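You operate a simulated robot arm through the tools that you are given. There is no shell and no other tool.

Carry out the task below with a simulated robot arm. There is one attempt and no reset: what you move stays moved.

Task
Move the red stop to mark 5 and hang the teal bracket close up to it.
Fine: loosen the stop's hand nut first and tighten it again; hang the bracket on the side of the stop where the numbers go up. The other brackets, the ducts and the mallet stay.

The check looks at the end state, three seconds after you hand in, the way a careful person would. Anything else that was tipped, shoved, dropped, spilled or broken makes it a failure.

Robot
A 7-joint arm with a fingered hand, fixed in place. Base frame: the origin is on the floor under the middle of its stand, x ahead of it, y to its left, z up; the work surface is at about z = 880. Lengths are in mm, angles in degrees, forces in N, time in s.
It reaches about 1333 mm from its shoulder. Its first joint turns from -69.0 to 172.0 degrees. Payload 5 kg.
The TCP is the grasp point between the finger pads, 32 mm short of the fingertips. In the tool frame z runs along the fingers and y along their closing line. The gripper opens to 160 mm; its body begins 89 mm behind the TCP. The gripper is a hand of 3 fingers: y runs from the thumb to the fingers, the wrist lies at [0, 0, -252] in the tool frame, and closing takes about 1.5 s.
Orientation is told as [roll, pitch, yaw] about the base's x, y, z axes, in that order, counted from this pose: with the fingers straight down and closing along the base's y, the tool's x points along the base's -x, its y along +y and its z along -z.

Tools
- The arm moves only by the tool send_rows. Its argument "deltas" is a list of rows, each a list of 2 entries, a list of its own where there are three numbers: the shift along the base's x, y, z in mm, then the turn, a rotation vector about the base's x, y, z in degrees. In form: [[[x, y, z], [ax, ay, az]], ...]. A call has 1 to 20 rows; each row is the pose to reach, as a shift and turn from the pose commanded when the call began. "gripper" is the closure, from 0 (fully open) to 1 (shut), set as the call begins (left out, the last holds). Rows are played at 5 a second. More than 50 mm and 8.6 degrees between two rows, or a gripper value outside its range, and nothing of the call is played. A pose out of reach is approached as far as the arm can. The call stops where the force on the tool passes 40 N (or 10 N more than at its start, if that is more) or the arm is blocked; 0.2 s more then pass. The fingers move at their own pace (about 108 mm/s each) and stop on an object; they squeeze with about 29 N. The grip force told is the motor's: it shows also when the fingers shut on nothing. Time passes only in rows, and 0.2 s behind the last, so rows that repeat a pose let the fingers close. The reply holds the time, the measured pose of the TCP, the force on the tool along the base axes, the opening and the grip force, in the units named above and with some noise, with the torque about the TCP (base axes, N m) and any sound that the robot's microphone picked up, and new pictures: "pictures" is both (left out), scene, wrist or none.
- Cameras (640 x 400 px; columns grow to the right, rows downward): "scene" is fixed at [221.8, 500.9, 1859.2]; the picture's right is [-0.94, -0.35, 0.00], its down [-0.21, 0.56, -0.80] and it looks along [0.28, -0.75, -0.60] (base axes); focal length 292 px, centre (320, 200). "wrist" rides on the gripper at [65, -4, -116] in the tool frame; the picture's right is [0.06, 1.00, 0.00], its down [-0.87, 0.05, -0.49] and it looks along [-0.49, 0.03, 0.87] (tool axes); focal length 261 px, centre (320, 200). There is no depth. A picture from a camera that has moved, and an enlarged one, comes with that camera's place and axes in the base frame and with its lens.
- raise_lower(by): slides the trunk up (or, below 0, down) by that many mm; the arm rides with it, the base frame stays. It gives what a move gives, with no picture.
- grasp_type(shape): the hand has 3 fingers and takes this shape, open, in about a second: jaw (thumb against the fingers, like two jaws); tri (thumb and two fingers); tip (a fingertip pinch); poke (one finger out to press); point (the index stretched); flat (the hand flat); cup (the hand cupped); fist (a fist). The gripper value then closes the fingers along that shape, each until it touches; the sizes above hold for jaw. It gives what a move gives, with no picture.
- enlarge(camera, box): a new picture of the part [left, top, right, bottom] of that camera's present view, enlarged. No time passes.
- close_job(): hands the job in; it is judged then, once.

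Places have to be worked out from the pictures, the camera data and where the tool is seen. Open the gripper and draw the arm clear of the work before you hand the job in, unless the task says otherwise.

The tools are called after "Call:" as a command line: name --argument value ..., lists and objects as JSON in quotes. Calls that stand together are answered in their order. send_rows: Moves the arm, as the interface text tells. Its arguments: {"type":"object","properties":{"deltas":{"type":"array"},"gripper":{"type":"number"},"pictures":{"type":"string","enum":["both","scene","wrist","none"]}},"required":["deltas"]} The other tools are called the same way: raise_lower (by) moves the trunk up or down; grasp_type (shape) gives the hand a shape; enlarge (camera, box) takes an enlarged picture of a part of a camera's view; close_job () hands the job in.

At the start:

```text
clock: 0.0
tcp_pos: [506.1, -516.0, 1589.1]
ee_rot: [0.1, 0.0, 0.0]
ft_force: [-0.3, 1.3, -0.1]
moment: [-0.02, 0.0, -0.03]
grip_width: 160.0
gripper_force: 0.1
shape: jaw
trunk travel left (down, up): [-825.0, 115.0]
```

scene: 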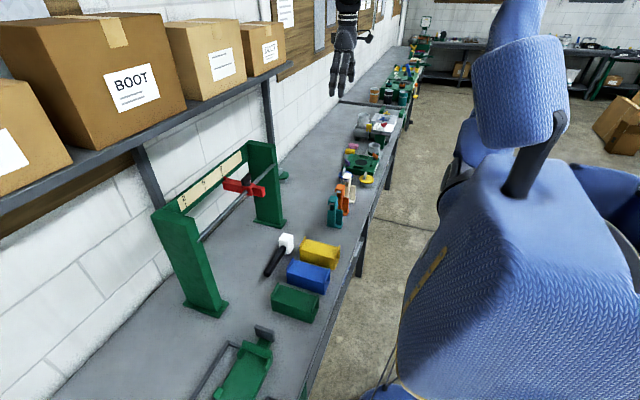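
wrist: 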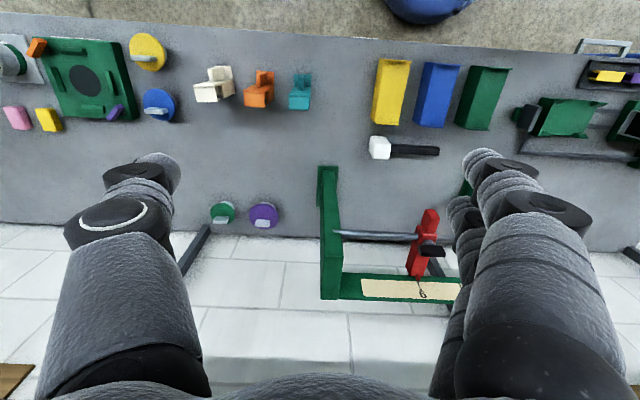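

The pictures show a green frame with a rod, a red stop and a number scale, and three brackets (white, orange, teal) on the bench. I enlarge the views to see the details before moving.

Call:
enlarge --camera "scene" --box '[140, 120, 300, 220]'

Call:
enlarge --camera "scene" --box '[290, 140, 402, 240]'

Call:
enlarge --camera "wrist" --box '[300, 150, 480, 310]'

Call:
enlarge --camera "wrist" --box '[180, 50, 340, 150]'

```text
4.00 times, centred on (220, 170) of scene
camera zoom: at [221.8, 500.9, 1859.2], right [-0.94, -0.35, 0.0], down [-0.21, 0.56, -0.8], along [0.28, -0.75, -0.6], focal length 1168 px, centre (720, 320)
```

zoom: 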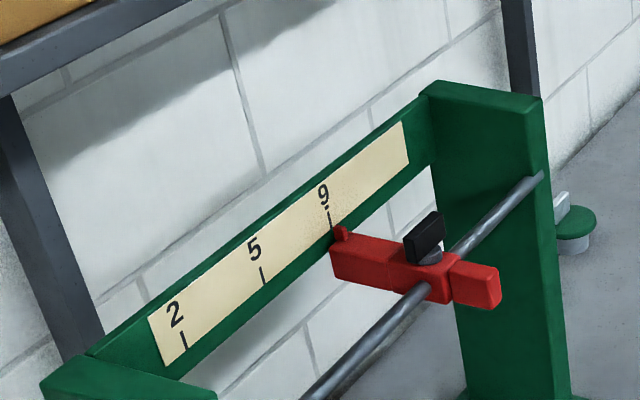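

```text
4.00 times, centred on (346, 190) of scene
camera zoom: at [221.8, 500.9, 1859.2], right [-0.94, -0.35, 0.0], down [-0.21, 0.56, -0.8], along [0.28, -0.75, -0.6], focal length 1168 px, centre (216, 240)
```

zoom: 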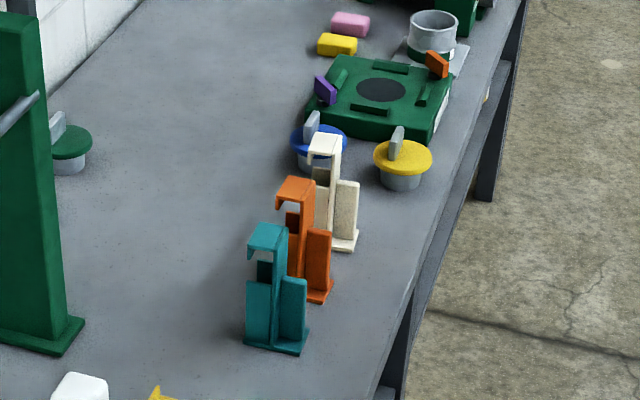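

```text
2.50 times, centred on (390, 230) of wrist
camera zoom: at [441.7, -520.0, 1705.3], right [-0.06, 1.0, 0.0], down [0.87, 0.05, 0.49], along [0.49, 0.03, -0.87], focal length 652 px, centre (145, 125)
```

zoom: 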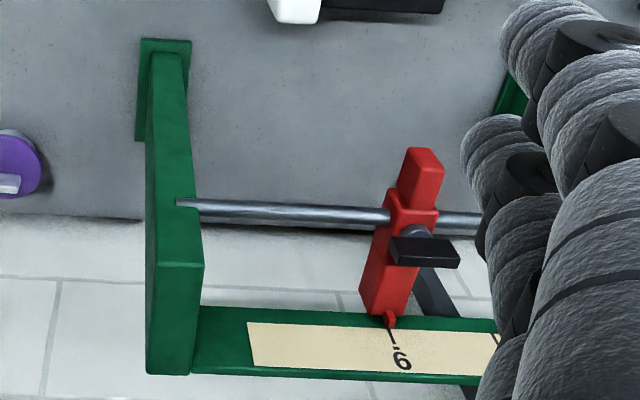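

```text
4.00 times, centred on (260, 100) of wrist
camera zoom: at [441.7, -520.0, 1705.3], right [-0.06, 1.0, 0.0], down [0.87, 0.05, 0.49], along [0.49, 0.03, -0.87], focal length 1043 px, centre (560, 600)
```

zoom: 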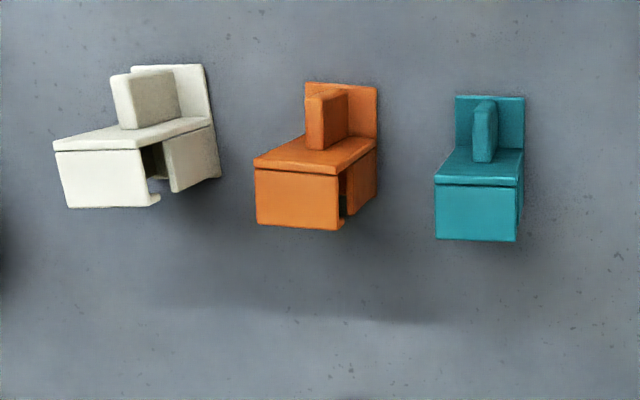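

Rough triangulation puts the rod along y at about x=792, z=1223 (y from -467 to about +16). The stop is at y≈-255 on mark 9, mark 5 is at y≈-156, and the teal bracket stands near (536,-553). I move the hand towards the stop, staying high, for a closer look.

Call:
send_rows --deltas '[[[20, 40, -10], [0, 0, 0]], [[40, 80, -20], [0, 0, 0]], [[60, 120, -35], [0, 0, 0]], [[80, 160, -50], [0, 0, 0]], [[100, 200, -65], [0, 0, 0]], [[120, 240, -80], [0, 0, 0]], [[140, 270, -90], [0, 0, 0]]]' --pictures "both"

```text
clock: 1.6
tcp_pos: [648.5, -247.1, 1496.8]
ee_rot: [0.0, 0.1, -0.2]
ft_force: [0.1, -0.1, -0.1]
moment: [-0.02, 0.06, -0.01]
grip_width: 159.9
gripper_force: 0.2
shape: jaw
trunk travel left (down, up): [-825.0, 115.0]
camera wrist: at [584.0, -250.8, 1613.4], right [-0.06, 1.0, 0.0], down [0.87, 0.05, 0.49], along [0.49, 0.03, -0.87], focal length 261 px, centre (320, 200)
```

scene: 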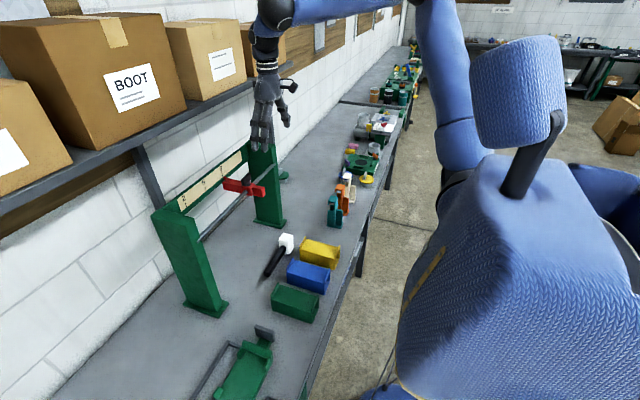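
wrist: 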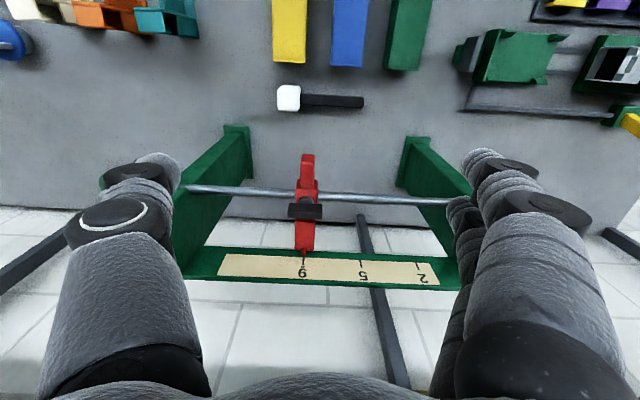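

Call:
enlarge --camera "wrist" --box '[180, 140, 460, 300]'

Call:
enlarge --camera "wrist" --box '[260, 150, 380, 290]'

Call:
enlarge --camera "scene" --box '[200, 140, 300, 220]'

```text
2.29 times, centred on (320, 220) of wrist
camera zoom: at [584.0, -250.8, 1613.4], right [-0.06, 1.0, 0.0], down [0.87, 0.05, 0.49], along [0.49, 0.03, -0.87], focal length 596 px, centre (320, 154)
```

zoom: 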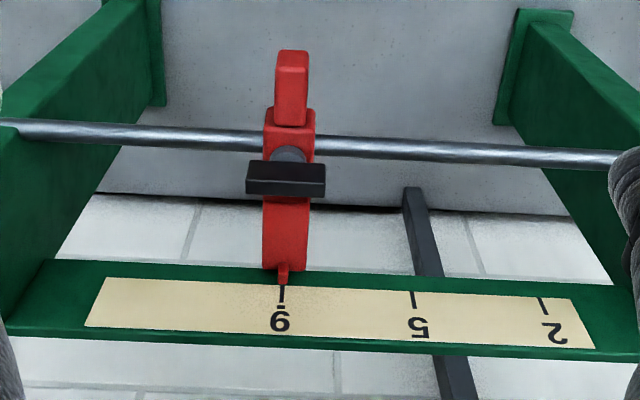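

```text
2.86 times, centred on (320, 220) of wrist
camera zoom: at [584.0, -250.8, 1613.4], right [-0.06, 1.0, 0.0], down [0.87, 0.05, 0.49], along [0.49, 0.03, -0.87], focal length 745 px, centre (320, 143)
```

zoom: 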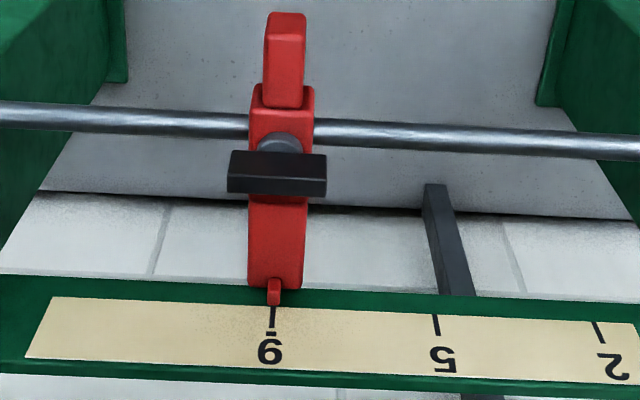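

```text
5.00 times, centred on (250, 180) of scene
camera zoom: at [221.8, 500.9, 1859.2], right [-0.94, -0.35, 0.0], down [-0.21, 0.56, -0.8], along [0.28, -0.75, -0.6], focal length 1460 px, centre (670, 300)
```

zoom: 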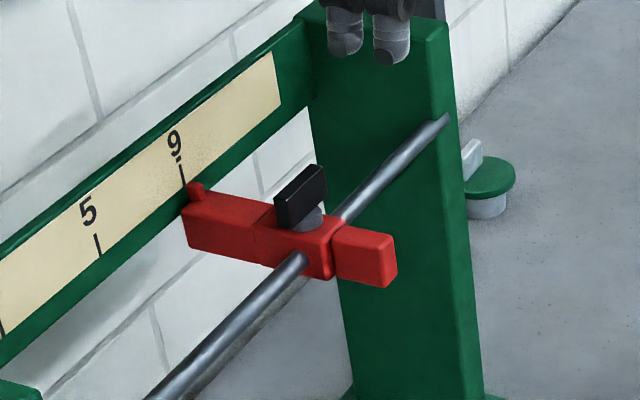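

The stop sits at y≈-261 with its tip on mark 9; mark 5 is about 102 mm toward +y. The nut's bar is at about (800,-261,1265) and runs along y. Before going in I pitch the hand up to see how far the shelf reaches over the rack.

Call:
send_rows --deltas '[[[-20, 0, 0], [0, -8, 0]], [[-40, 0, 0], [0, -16, 0]], [[-60, 0, 0], [0, -24, 0]], [[-80, 0, 0], [0, -32, 0]], [[-100, 0, 0], [0, -40, 0]], [[-120, 0, 0], [0, -45, 0]]]' --pictures "both"

```text
clock: 3.0
tcp_pos: [550.1, -245.1, 1528.1]
ee_rot: [0.0, -45.2, 0.0]
ft_force: [-1.1, -0.5, 0.1]
moment: [0.07, 0.01, 0.02]
grip_width: 160.2
gripper_force: 0.1
shape: jaw
out of reach, approached as far as the arm can: row 5, 6
trunk travel left (down, up): [-825.0, 115.0]
camera wrist: at [422.4, -249.9, 1564.0], right [-0.04, 1.0, -0.04], down [0.26, 0.05, 0.96], along [0.96, 0.03, -0.27], focal length 261 px, centre (320, 200)
```

scene: 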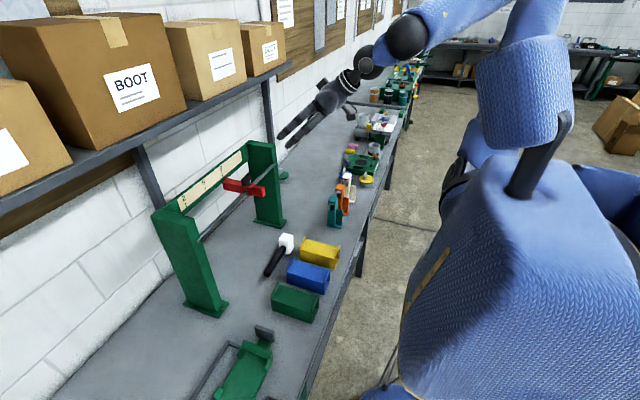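
wrist: 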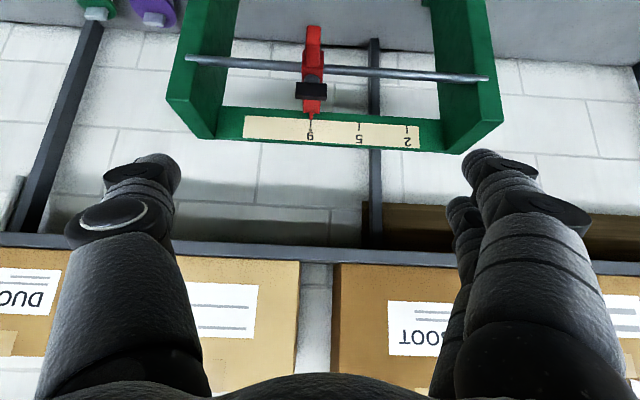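

The shelf's front lower edge works out at about x=911, z=1498, so a vertical hand over the nut at x=800 should clear it. I bring the hand back upright and part close the fingers.

Call:
send_rows --deltas '[[[30, -2, 0], [0, 8, 0]], [[60, -5, 0], [0, 16, 0]], [[90, -8, 0], [0, 24, 0]], [[120, -11, -10], [0, 32, 0]], [[145, -13, -30], [0, 40, 0]], [[165, -15, -50], [0, 45, 0]], [[174, -15, -60], [0, 45, 0]]]' --gripper 0.55 --pictures "none"

```text
clock: 4.6
tcp_pos: [729.7, -262.9, 1467.3]
ee_rot: [0.0, 0.0, 0.0]
ft_force: [0.4, -0.3, -0.5]
moment: [0.02, -0.01, -0.01]
grip_width: 72.4
gripper_force: 0.1
shape: jaw
trunk travel left (down, up): [-825.0, 115.0]
```

The hand is upright at (730,-263,1467) with a 72 mm opening. I now turn it by -90 degrees about z so the jaws close along x, across the nut's bar.

Call:
send_rows --deltas '[[[0, 0, 0], [0, 0, -8]], [[0, 0, 0], [0, 0, -16]], [[0, 0, 0], [0, 0, -24]], [[0, 0, 0], [0, 0, -32]], [[0, 0, 0], [0, 0, -40]], [[0, 0, 0], [0, 0, -48]], [[0, 0, 0], [0, 0, -56]], [[0, 0, 0], [0, 0, -64]], [[0, 0, 0], [0, 0, -72]], [[0, 0, 0], [0, 0, -80]], [[0, 0, 0], [0, 0, -88]], [[0, 0, 0], [0, 0, -90]]]' --pictures "both"

```text
clock: 7.2
tcp_pos: [729.4, -262.8, 1465.9]
ee_rot: [0.0, 0.0, -90.1]
ft_force: [-0.5, -0.7, 0.2]
moment: [-0.01, -0.01, -0.01]
grip_width: 72.5
gripper_force: 0.1
shape: jaw
trunk travel left (down, up): [-825.0, 115.0]
camera wrist: at [725.3, -198.1, 1582.5], right [1.0, 0.06, 0.0], down [0.05, -0.87, 0.49], along [0.03, -0.49, -0.87], focal length 261 px, centre (320, 200)
```

scene: 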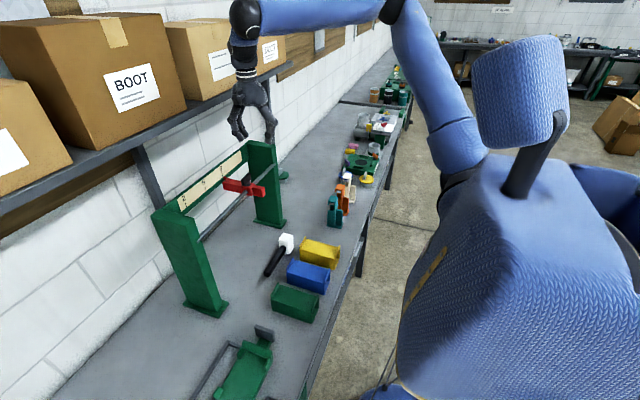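
wrist: 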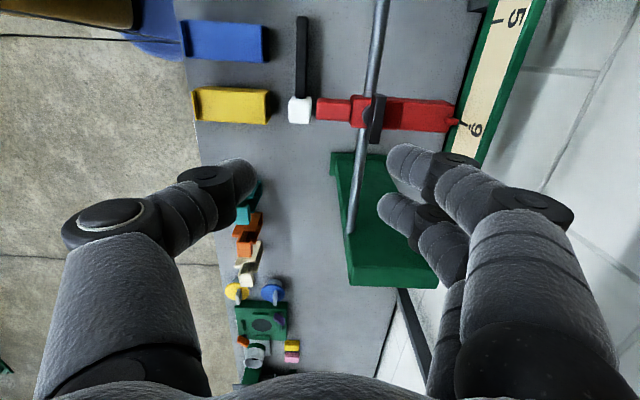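

Call:
enlarge --camera "wrist" --box '[300, 60, 500, 185]'

Call:
enlarge --camera "scene" --box '[180, 20, 320, 220]'

```text
3.20 times, centred on (400, 122) of wrist
camera zoom: at [725.3, -198.1, 1582.5], right [1.0, 0.06, 0.0], down [0.05, -0.87, 0.49], along [0.03, -0.49, -0.87], focal length 834 px, centre (64, 448)
```

zoom: 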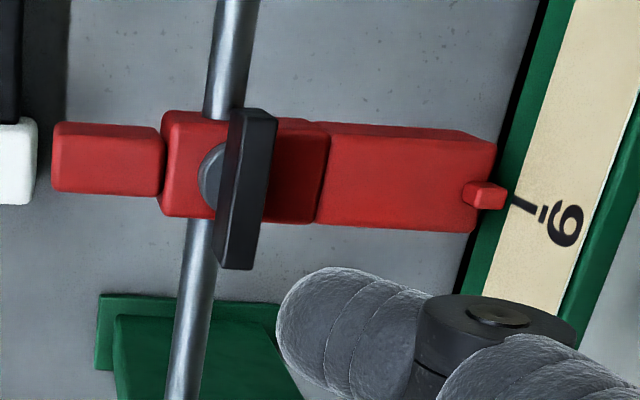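

```text
2.00 times, centred on (250, 120) of scene
camera zoom: at [221.8, 500.9, 1859.2], right [-0.94, -0.35, 0.0], down [-0.21, 0.56, -0.8], along [0.28, -0.75, -0.6], focal length 584 px, centre (460, 360)
```

zoom: 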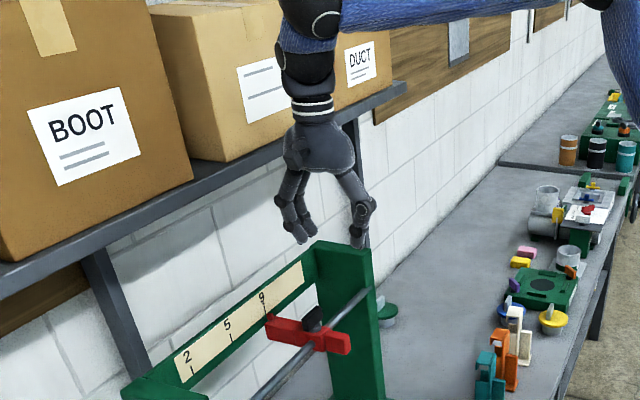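

The nut's bar is centred near (798,-260), with its top around z=1284 and the clamp block's top around z=1245. I go over it and descend part way, then check with a picture.

Call:
send_rows --deltas '[[[35, 1, 0], [0, 0, 0]], [[69, 2, 0], [0, 0, 0]], [[69, 2, -40], [0, 0, 0]], [[69, 2, -80], [0, 0, 0]], [[69, 2, -110], [0, 0, 0]], [[69, 2, -120], [0, 0, 0]]]' --pictures "both"

```text
clock: 8.6
tcp_pos: [801.5, -259.6, 1345.6]
ee_rot: [-0.1, 0.0, -90.0]
ft_force: [0.8, 0.5, -0.3]
moment: [-0.04, 0.0, 0.0]
grip_width: 72.3
gripper_force: 0.0
shape: jaw
out of reach, approached as far as the arm can: row 1, 2, 3
trunk travel left (down, up): [-825.0, 115.0]
camera wrist: at [796.6, -195.2, 1460.4], right [1.0, 0.06, 0.0], down [0.06, -0.87, 0.49], along [0.03, -0.49, -0.87], focal length 261 px, centre (320, 200)
```

scene: 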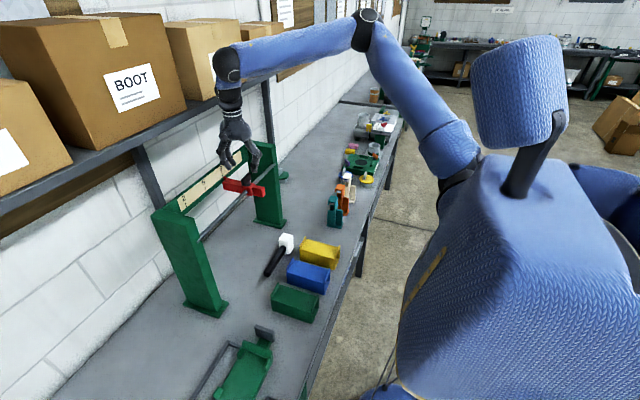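
wrist: 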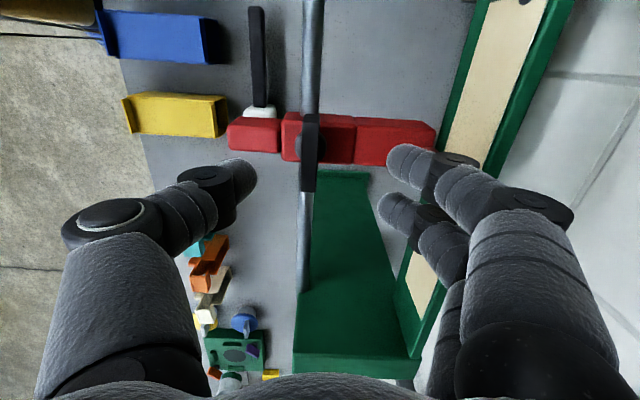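

Call:
enlarge --camera "wrist" --box '[240, 80, 400, 200]'

Call:
enlarge --camera "scene" --box '[190, 60, 310, 220]'

```text
3.33 times, centred on (320, 140) of wrist
camera zoom: at [796.6, -195.2, 1460.4], right [1.0, 0.06, 0.0], down [0.06, -0.87, 0.49], along [0.03, -0.49, -0.87], focal length 869 px, centre (320, 400)
```

zoom: 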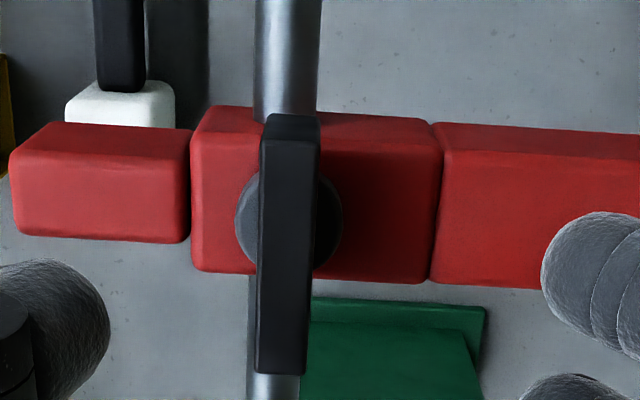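

```text
2.50 times, centred on (250, 140) of scene
camera zoom: at [221.8, 500.9, 1859.2], right [-0.94, -0.35, 0.0], down [-0.21, 0.56, -0.8], along [0.28, -0.75, -0.6], focal length 730 px, centre (495, 350)
```

zoom: 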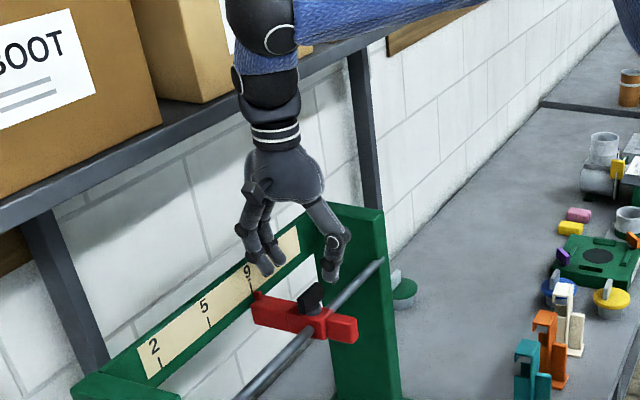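

The enlarged view puts the nut axis at about (793.5,-261.5), so the hand is about 7 mm too far in +x. I shift by -7 in x and -1 in y and lower to about z=1290, fingertips still above the clamp block.

Call:
send_rows --deltas '[[[-7, -1, 0], [0, 0, 0]], [[-7, -1, -20], [0, 0, 0]], [[-7, -1, -40], [0, 0, 0]], [[-7, -1, -55], [0, 0, 0]]]' --pictures "both"

Call:
enlarge --camera "wrist" --box '[220, 100, 420, 250]'

Call:
enlarge --camera "scene" --box '[190, 90, 310, 220]'

```text
clock: 9.6
tcp_pos: [789.6, -263.3, 1291.9]
ee_rot: [0.0, 0.0, -90.0]
ft_force: [-0.2, 0.6, 1.1]
moment: [-0.02, -0.01, -0.01]
grip_width: 72.6
gripper_force: 0.0
shape: jaw
trunk travel left (down, up): [-825.0, 115.0]
camera wrist: at [786.3, -197.4, 1407.7], right [1.0, 0.06, 0.0], down [0.05, -0.87, 0.49], along [0.03, -0.49, -0.87], focal length 261 px, centre (320, 200)
```

scene: 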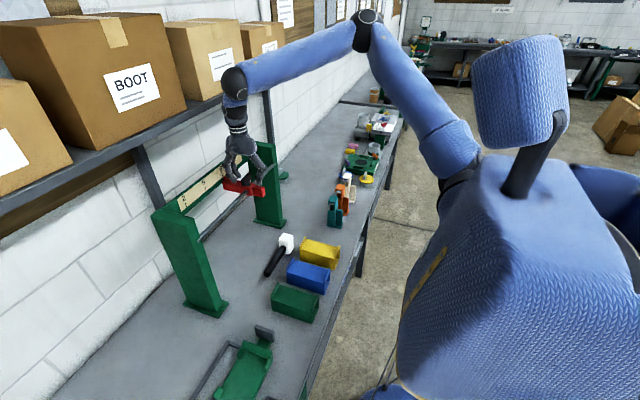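
wrist: 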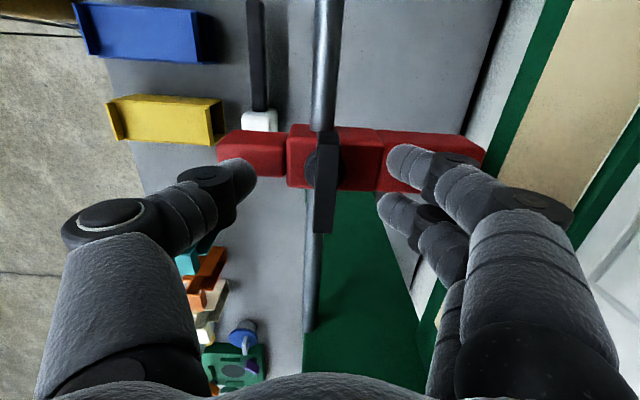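

```text
2.67 times, centred on (320, 175) of wrist
camera zoom: at [786.3, -197.4, 1407.7], right [1.0, 0.06, 0.0], down [0.05, -0.87, 0.49], along [0.03, -0.49, -0.87], focal length 695 px, centre (320, 267)
```

zoom: 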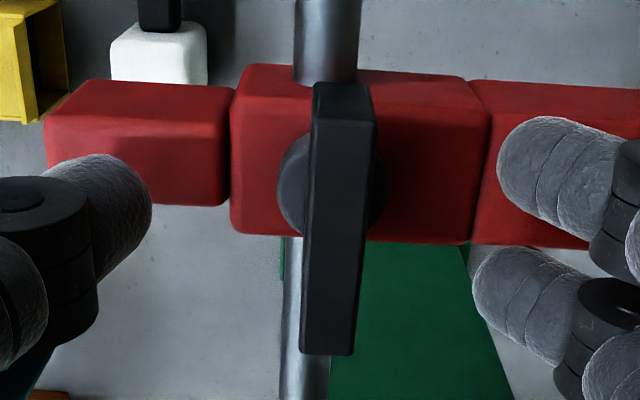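

```text
3.08 times, centred on (250, 155) of scene
camera zoom: at [221.8, 500.9, 1859.2], right [-0.94, -0.35, 0.0], down [-0.21, 0.56, -0.8], along [0.28, -0.75, -0.6], focal length 899 px, centre (535, 338)
```

zoom: 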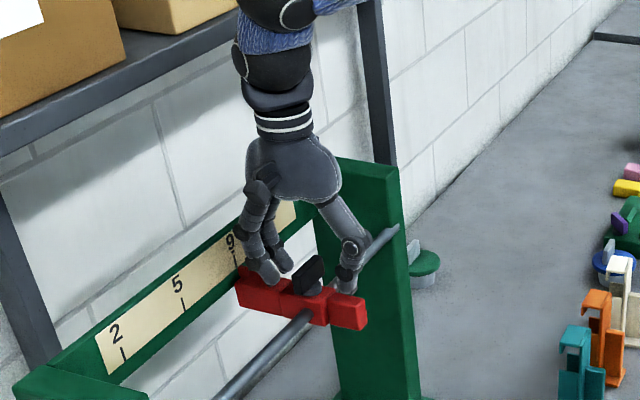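

The nut axis measures at (793.2,-262) against a TCP of (790.3,-262.4,1291.7). I shift +3 in x, lower 5 mm, and close on the bar.

Call:
send_rows --deltas '[[[3, 0, 0], [0, 0, 0]], [[3, 0, -5], [0, 0, 0]]]' --pictures "none"

Call:
send_rows --deltas '[[[0, 0, 0], [0, 0, 0]], [[0, 0, 0], [0, 0, 0]], [[0, 0, 0], [0, 0, 0]], [[0, 0, 0], [0, 0, 0]], [[0, 0, 0], [0, 0, 0]], [[0, 0, 0], [0, 0, 0]], [[0, 0, 0], [0, 0, 0]], [[0, 0, 0], [0, 0, 0]]]' --gripper 1 --pictures "both"

Call:
enlarge --camera "wrist" --box '[220, 100, 420, 250]'

Call:
enlarge --camera "scene" --box '[190, 90, 310, 220]'

```text
clock: 10.2
tcp_pos: [793.3, -262.4, 1284.4]
ee_rot: [-0.2, 0.0, -90.1]
ft_force: [0.8, -0.3, 0.4]
moment: [0.0, 0.02, 0.0]
grip_width: 72.4
gripper_force: 0.0
shape: jaw
trunk travel left (down, up): [-825.0, 115.0]
```

```text
clock: 12.0
tcp_pos: [794.3, -262.8, 1285.5]
ee_rot: [0.0, 0.1, -90.0]
ft_force: [-1.1, -0.2, 0.4]
moment: [0.02, 0.19, 0.13]
grip_width: 11.8
gripper_force: 29.1
shape: jaw
trunk travel left (down, up): [-825.0, 115.0]
camera wrist: at [789.7, -197.2, 1402.3], right [1.0, 0.06, 0.0], down [0.05, -0.87, 0.49], along [0.03, -0.49, -0.87], focal length 261 px, centre (320, 200)
```

scene: 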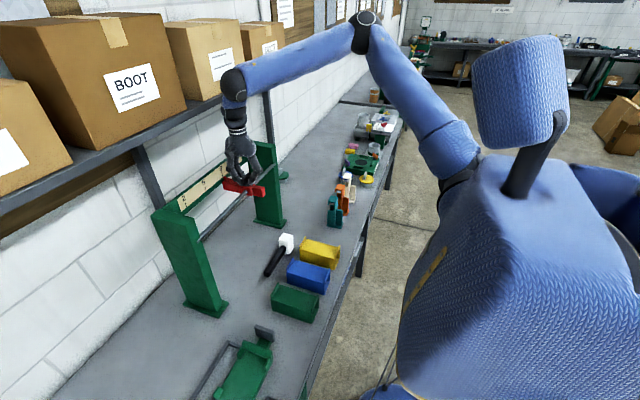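
wrist: 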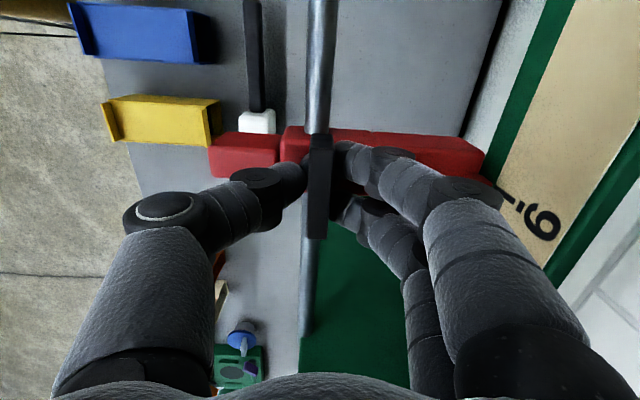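

```text
2.67 times, centred on (320, 175) of wrist
camera zoom: at [789.7, -197.2, 1402.3], right [1.0, 0.06, 0.0], down [0.05, -0.87, 0.49], along [0.03, -0.49, -0.87], focal length 695 px, centre (320, 267)
```

zoom: 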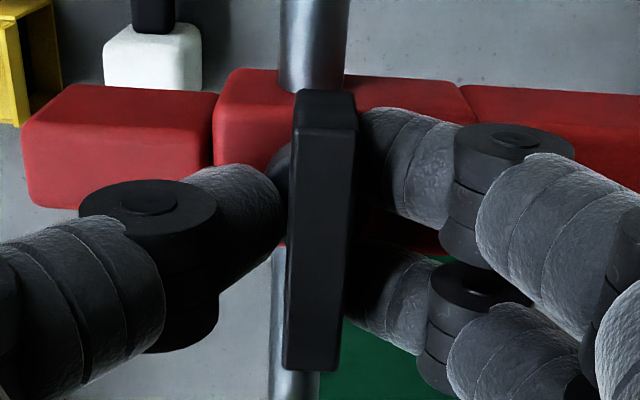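

```text
3.08 times, centred on (250, 155) of scene
camera zoom: at [221.8, 500.9, 1859.2], right [-0.94, -0.35, 0.0], down [-0.21, 0.56, -0.8], along [0.28, -0.75, -0.6], focal length 899 px, centre (535, 338)
```

zoom: 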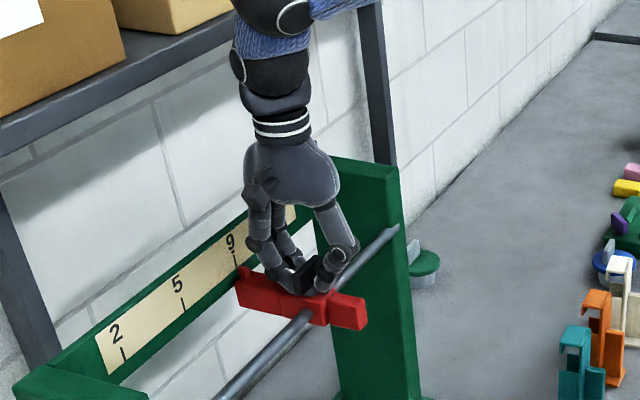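

The bar is gripped (11.8 mm, 29 N). I turn it counter-clockwise seen from above (the loosening direction) by 24 degrees and watch the torque.

Call:
send_rows --deltas '[[[0, 0, 0], [0, 0, 6]], [[0, 0, 0], [0, 0, 12]], [[0, 0, 0], [0, 0, 18]], [[0, 0, 0], [0, 0, 24]]]' --pictures "wrist"

```text
clock: 13.0
tcp_pos: [794.4, -261.6, 1287.0]
ee_rot: [-0.1, 0.0, -65.9]
ft_force: [-1.0, 1.2, 1.1]
moment: [-0.03, 0.19, -0.01]
grip_width: 11.8
gripper_force: 29.5
shape: jaw
trunk travel left (down, up): [-825.0, 115.0]
camera wrist: at [764.1, -204.3, 1402.3], right [0.89, 0.46, 0.0], down [0.4, -0.77, 0.49], along [0.23, -0.44, -0.87], focal length 261 px, centre (320, 200)
```

wrist: 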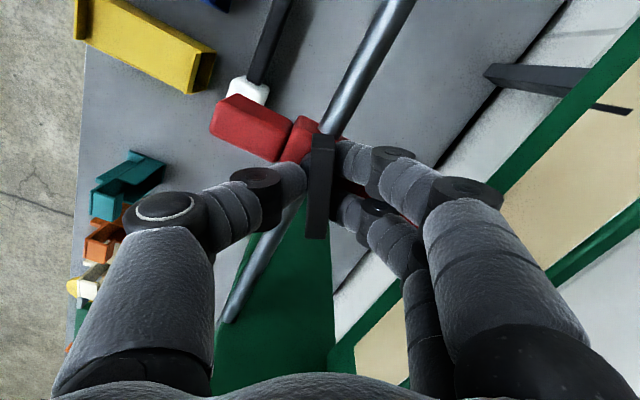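

The bar turns with the hand and there is almost no torque. I go on turning to a total of 90 degrees.

Call:
send_rows --deltas '[[[0, 0, 0], [0, 0, 7]], [[0, 0, 0], [0, 0, 14]], [[0, 0, 0], [0, 0, 21]], [[0, 0, 0], [0, 0, 28]], [[0, 0, 0], [0, 0, 35]], [[0, 0, 0], [0, 0, 42]], [[0, 0, 0], [0, 0, 49]], [[0, 0, 0], [0, 0, 56]], [[0, 0, 0], [0, 0, 63]], [[0, 0, 0], [0, 0, 66]]]' --pictures "both"

Call:
enlarge --camera "scene" --box '[190, 90, 310, 220]'

```text
clock: 15.2
tcp_pos: [794.3, -261.4, 1286.7]
ee_rot: [0.0, 0.0, 0.1]
ft_force: [-2.4, 2.0, -0.2]
moment: [-0.08, 0.04, 0.0]
grip_width: 11.6
gripper_force: 29.0
shape: jaw
trunk travel left (down, up): [-825.0, 115.0]
camera wrist: at [729.9, -266.0, 1402.5], right [-0.06, 1.0, 0.0], down [0.87, 0.06, 0.49], along [0.49, 0.03, -0.87], focal length 261 px, centre (320, 200)
```

scene: 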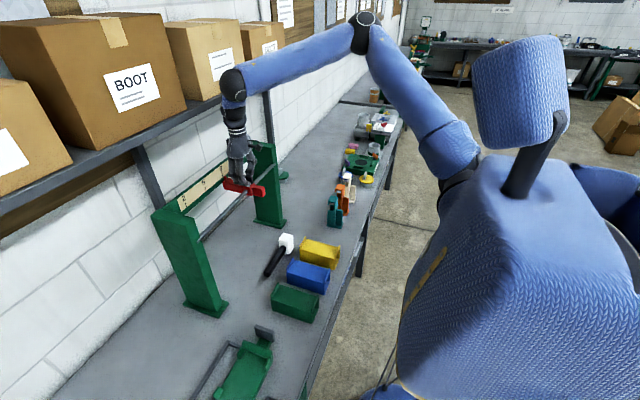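
wrist: 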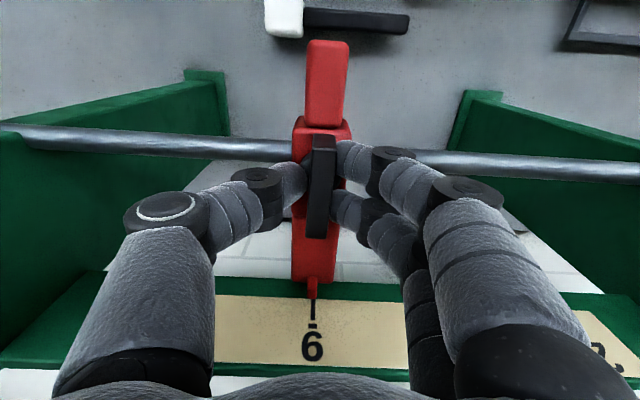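

```text
3.08 times, centred on (250, 155) of scene
camera zoom: at [221.8, 500.9, 1859.2], right [-0.94, -0.35, 0.0], down [-0.21, 0.56, -0.8], along [0.28, -0.75, -0.6], focal length 899 px, centre (535, 338)
```

zoom: 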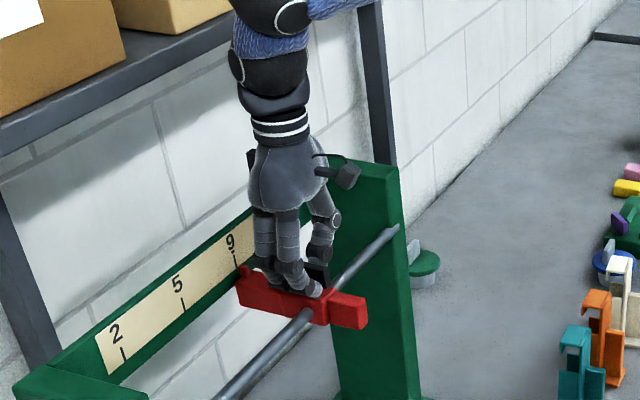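

The nut has turned 90 degrees. The hand now closes along y on the bar, so I test whether the stop slides with a small +y push of 6 mm.

Call:
send_rows --deltas '[[[0, 2, 0], [0, 0, 0]], [[0, 4, 0], [0, 0, 0]], [[0, 6, 0], [0, 0, 0]]]' --pictures "wrist"

Call:
enlarge --camera "wrist" --box '[240, 250, 400, 370]'

```text
clock: 16.0
tcp_pos: [795.2, -257.0, 1287.2]
ee_rot: [0.0, 0.0, -0.1]
ft_force: [-0.4, -3.5, 0.0]
moment: [-0.26, 0.02, 0.02]
grip_width: 11.1
gripper_force: 28.7
shape: jaw
trunk travel left (down, up): [-825.0, 115.0]
camera wrist: at [729.8, -260.7, 1402.5], right [-0.06, 1.0, 0.0], down [0.87, 0.05, 0.49], along [0.49, 0.03, -0.87], focal length 261 px, centre (320, 200)
```

wrist: 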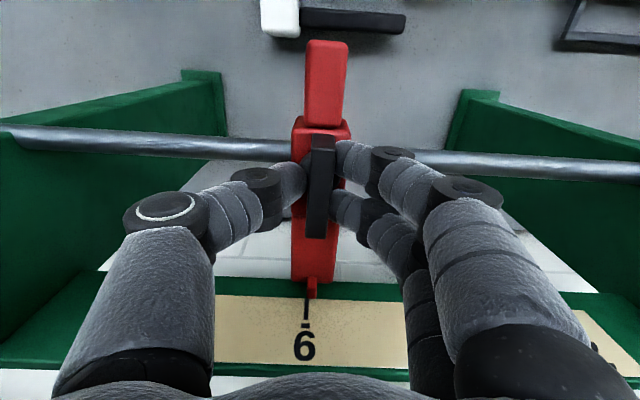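

```text
3.33 times, centred on (320, 310) of wrist
camera zoom: at [729.8, -260.7, 1402.5], right [-0.06, 1.0, 0.0], down [0.87, 0.05, 0.49], along [0.49, 0.03, -0.87], focal length 869 px, centre (320, -167)
```

zoom: 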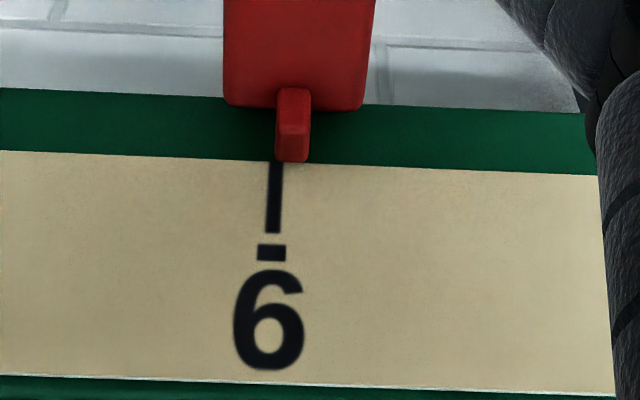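

The stop slides with only 3.5 N and the tip has left mark 9. I slide it a further 92 mm toward mark 5, then check.

Call:
send_rows --deltas '[[[0, 8, 0], [0, 0, 0]], [[0, 16, 0], [0, 0, 0]], [[0, 24, 0], [0, 0, 0]], [[0, 32, 0], [0, 0, 0]], [[0, 40, 0], [0, 0, 0]], [[0, 48, 0], [0, 0, 0]], [[0, 56, 0], [0, 0, 0]], [[0, 64, 0], [0, 0, 0]], [[0, 72, 0], [0, 0, 0]], [[0, 80, 0], [0, 0, 0]], [[0, 88, 0], [0, 0, 0]], [[0, 92, 0], [0, 0, 0]]]' --pictures "both"

Call:
enlarge --camera "wrist" --box '[240, 250, 400, 370]'

Call:
enlarge --camera "scene" --box '[170, 100, 290, 220]'

```text
clock: 18.3
tcp_pos: [792.9, -178.6, 1287.5]
ee_rot: [0.6, -0.8, -0.2]
ft_force: [23.9, 0.9, -0.3]
moment: [-0.26, -0.51, 0.01]
grip_width: 11.2
gripper_force: 29.0
shape: jaw
out of reach, approached as far as the arm can: row 10, 11
trunk travel left (down, up): [-825.0, 115.0]
stopped in row 11: the force on the tool passed its limit at 44 N (the readings are from after the stop); the commanded pose is now the measured one
camera wrist: at [726.9, -185.4, 1402.0], right [-0.06, 1.0, 0.01], down [0.86, 0.05, 0.5], along [0.5, 0.04, -0.86], focal length 261 px, centre (320, 200)
```

scene: 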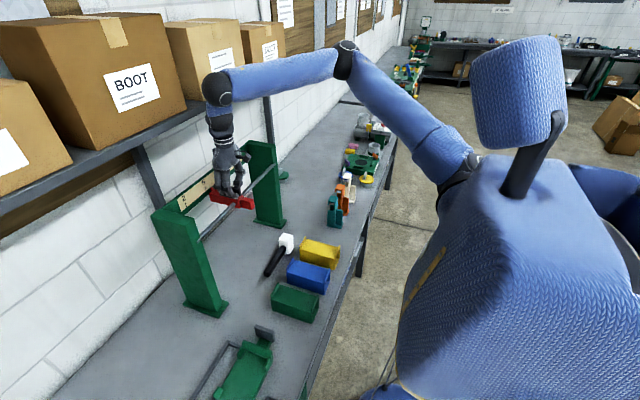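
wrist: 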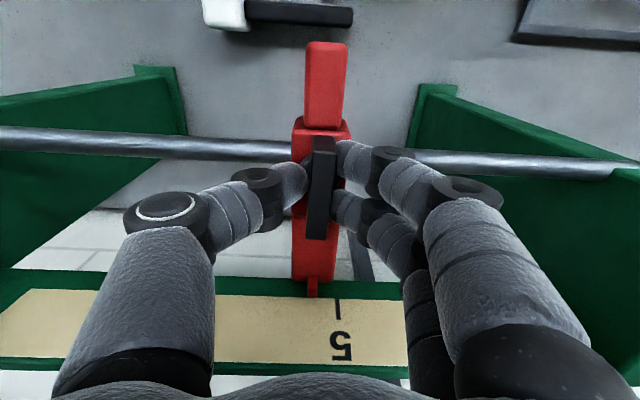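

```text
3.33 times, centred on (320, 310) of wrist
camera zoom: at [726.9, -185.4, 1402.0], right [-0.06, 1.0, 0.01], down [0.86, 0.05, 0.5], along [0.5, 0.04, -0.86], focal length 869 px, centre (320, -167)
```

zoom: 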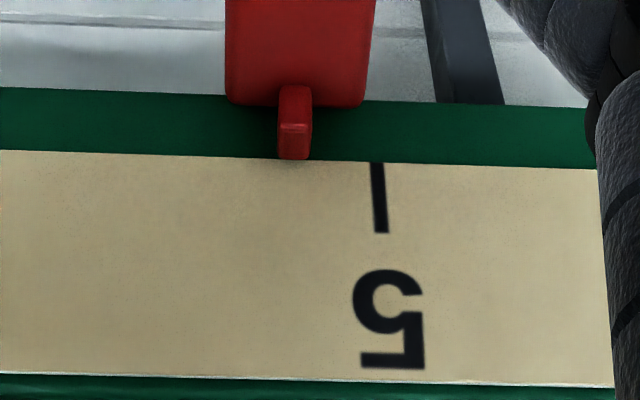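

```text
3.33 times, centred on (230, 160) of scene
camera zoom: at [221.8, 500.9, 1859.2], right [-0.94, -0.35, 0.0], down [-0.21, 0.56, -0.8], along [0.28, -0.75, -0.6], focal length 973 px, centre (620, 333)
```

zoom: 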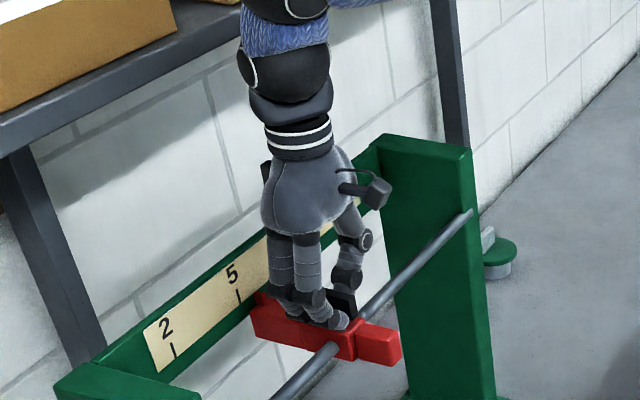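

The stop slid about 80 mm and is about 21 mm short of mark 5; the arm hit its own reach limit there, not the rack. I let go of the bar and back off up and toward the robot, so I can raise the trunk and change the arm's posture.

Call:
send_rows --deltas '[[[0, 0, 0], [0, 0, 0]], [[0, 0, 0], [0, 0, 0]], [[0, 0, 0], [0, 0, 0]], [[-6, -2, 10], [0, 0, 0]], [[-15, -2, 25], [0, 0, 0]], [[-30, -2, 45], [0, 0, 0]], [[-50, -2, 65], [0, 0, 0]]]' --gripper 0.68 --pictures "none"

Call:
raise_lower --by 110

```text
clock: 19.9
tcp_pos: [738.3, -182.0, 1355.7]
ee_rot: [0.4, -0.7, -0.1]
ft_force: [-0.3, -1.0, -0.7]
moment: [0.0, -0.04, 0.0]
grip_width: 50.9
gripper_force: 0.0
shape: jaw
trunk travel left (down, up): [-825.0, 115.0]
```

```text
clock: 21.3
tcp_pos: [739.0, -182.1, 1464.6]
ee_rot: [0.4, -0.5, -0.1]
ft_force: [0.6, 0.0, -0.3]
moment: [0.02, -0.01, -0.01]
grip_width: 50.8
gripper_force: 0.1
shape: jaw
trunk travel left (down, up): [-935.0, 5.0]
```

The trunk is up 110 mm. I test whether the place over mark 5 is reachable now, coming down to a safe height above the nut.

Call:
send_rows --deltas '[[[0, 10, -30], [-0.4, 0.6, 0]], [[0, 20, -60], [-0.4, 0.6, 0]], [[15, 24, -90], [-0.4, 0.6, 0]], [[35, 24, -110], [-0.4, 0.6, 0]], [[54, 24, -120], [-0.4, 0.6, 0]]]' --pictures "both"

```text
clock: 22.5
tcp_pos: [779.9, -169.9, 1357.4]
ee_rot: [0.1, -0.2, 0.0]
ft_force: [-0.1, 0.2, -0.2]
moment: [-0.02, -0.04, 0.0]
grip_width: 50.8
gripper_force: 0.0
shape: jaw
out of reach, approached as far as the arm can: row 4, 5
trunk travel left (down, up): [-935.0, 5.0]
camera wrist: at [716.1, -174.3, 1472.7], right [-0.06, 1.0, 0.0], down [0.87, 0.05, 0.49], along [0.49, 0.03, -0.87], focal length 261 px, centre (320, 200)
```

scene: 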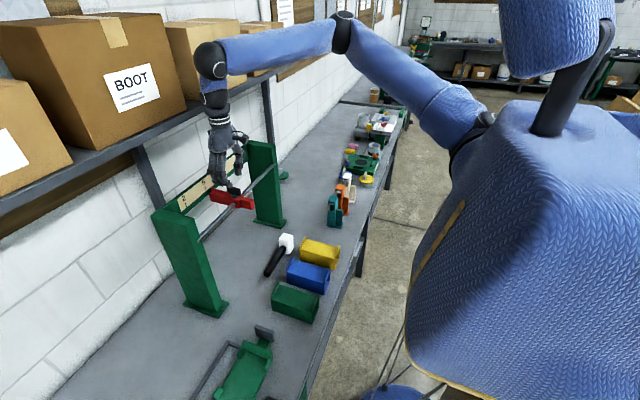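
wrist: 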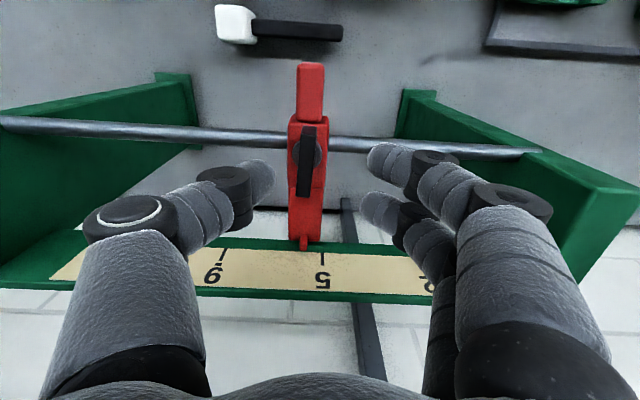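

The reach limit shows up again near (780,-170). I test whether a turned wrist (yaw -40) lets the arm reach over mark 5 at this height.

Call:
send_rows --deltas '[[[0, 0, 0], [0, 0, -8]], [[0, 0, 0], [0, 0, -16]], [[0, 0, 0], [0, 0, -24]], [[0, 0, 0], [0, 0, -32]], [[0, 0, 0], [0, 0, -40]], [[6, 4, 0], [0, 0, -40]], [[13, 10, 0], [0, 0, -40]]]' --pictures "scene"

```text
clock: 24.1
tcp_pos: [783.2, -169.7, 1355.0]
ee_rot: [0.0, 0.0, -40.1]
ft_force: [0.1, 0.4, 0.0]
moment: [-0.02, 0.01, -0.03]
grip_width: 50.7
gripper_force: 0.0
shape: jaw
out of reach, approached as far as the arm can: row 6, 7
trunk travel left (down, up): [-935.0, 5.0]
```

scene: 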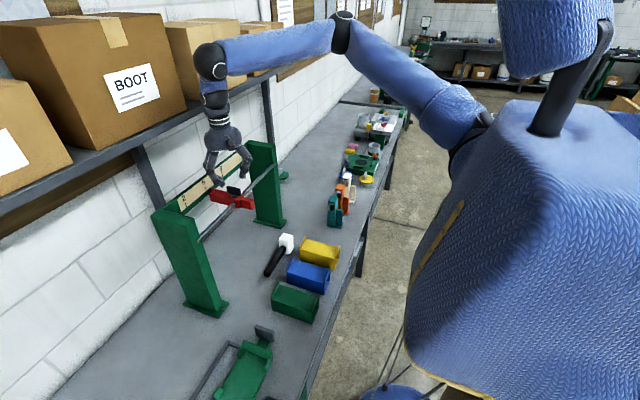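

The limit does not depend on yaw, so it is probably the wrist's bend against the forearm. A small lean of the hand back toward the shoulder should free it, so I lean 8 degrees and try again.

Call:
send_rows --deltas '[[[0, 0, 0], [5.7, -5.7, 0]], [[5, 5, 0], [5.7, -5.7, 0]], [[10, 11, 0], [5.7, -5.7, 0]]]' --pictures "both"

```text
clock: 24.9
tcp_pos: [794.4, -160.1, 1353.4]
ee_rot: [8.0, -0.7, -40.2]
ft_force: [-0.9, 0.4, -0.6]
moment: [-0.01, 0.01, -0.02]
grip_width: 51.1
gripper_force: 0.0
shape: jaw
trunk travel left (down, up): [-935.0, 5.0]
camera wrist: at [730.0, -132.1, 1466.4], right [0.59, 0.8, 0.14], down [0.65, -0.57, 0.51], along [0.48, -0.21, -0.85], focal length 261 px, centre (320, 200)
```

scene: 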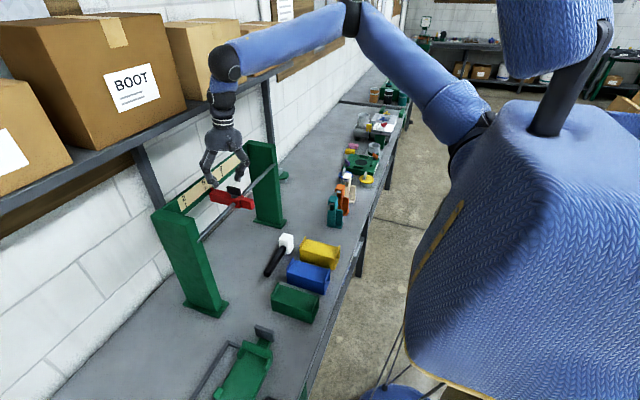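
wrist: 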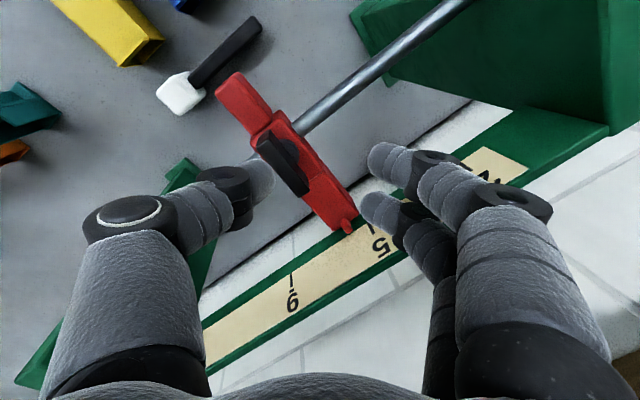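

With the lean the hand reaches (794,-160). I turn back to yaw 0 keeping the lean and move over the stop, now at about y=-180, to look at the nut.

Call:
send_rows --deltas '[[[-4, -5, 0], [-0.79, -0.79, 7.92]], [[-8, -10, 0], [-1.58, -1.58, 15.84]], [[-12, -15, 0], [-2.36, -2.36, 23.76]], [[-14, -20, 0], [-3.15, -3.15, 31.68]], [[-14, -22, 0], [-3.94, -3.94, 39.6]]]' --pictures "wrist"

Call:
enlarge --camera "wrist" --box '[220, 90, 420, 240]'

```text
clock: 26.1
tcp_pos: [778.5, -181.8, 1354.7]
ee_rot: [5.9, -5.7, -0.3]
ft_force: [-0.6, -0.5, 0.1]
moment: [-0.01, 0.0, 0.03]
grip_width: 51.1
gripper_force: 0.1
shape: jaw
trunk travel left (down, up): [-935.0, 5.0]
camera wrist: at [702.7, -197.7, 1462.0], right [-0.07, 0.99, 0.09], down [0.82, 0.0, 0.58], along [0.57, 0.12, -0.81], focal length 261 px, centre (320, 200)
```

wrist: 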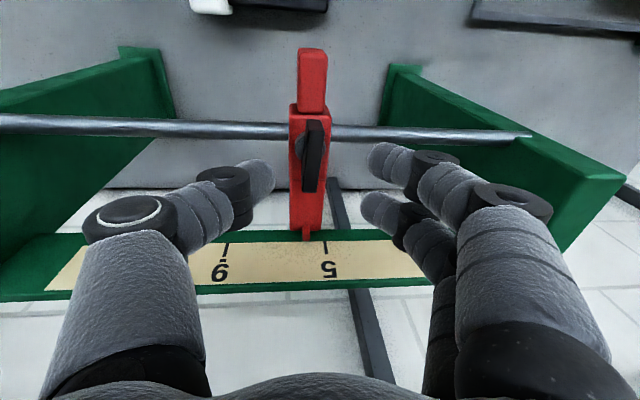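

```text
2.67 times, centred on (320, 165) of wrist
camera zoom: at [702.7, -197.7, 1462.0], right [-0.07, 0.99, 0.09], down [0.82, 0.0, 0.58], along [0.57, 0.12, -0.81], focal length 695 px, centre (320, 293)
```

zoom: 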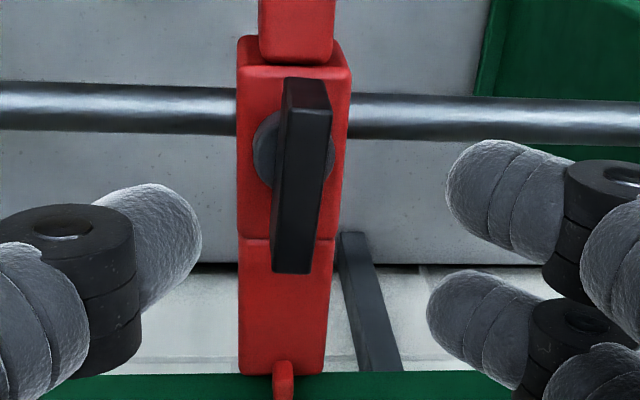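

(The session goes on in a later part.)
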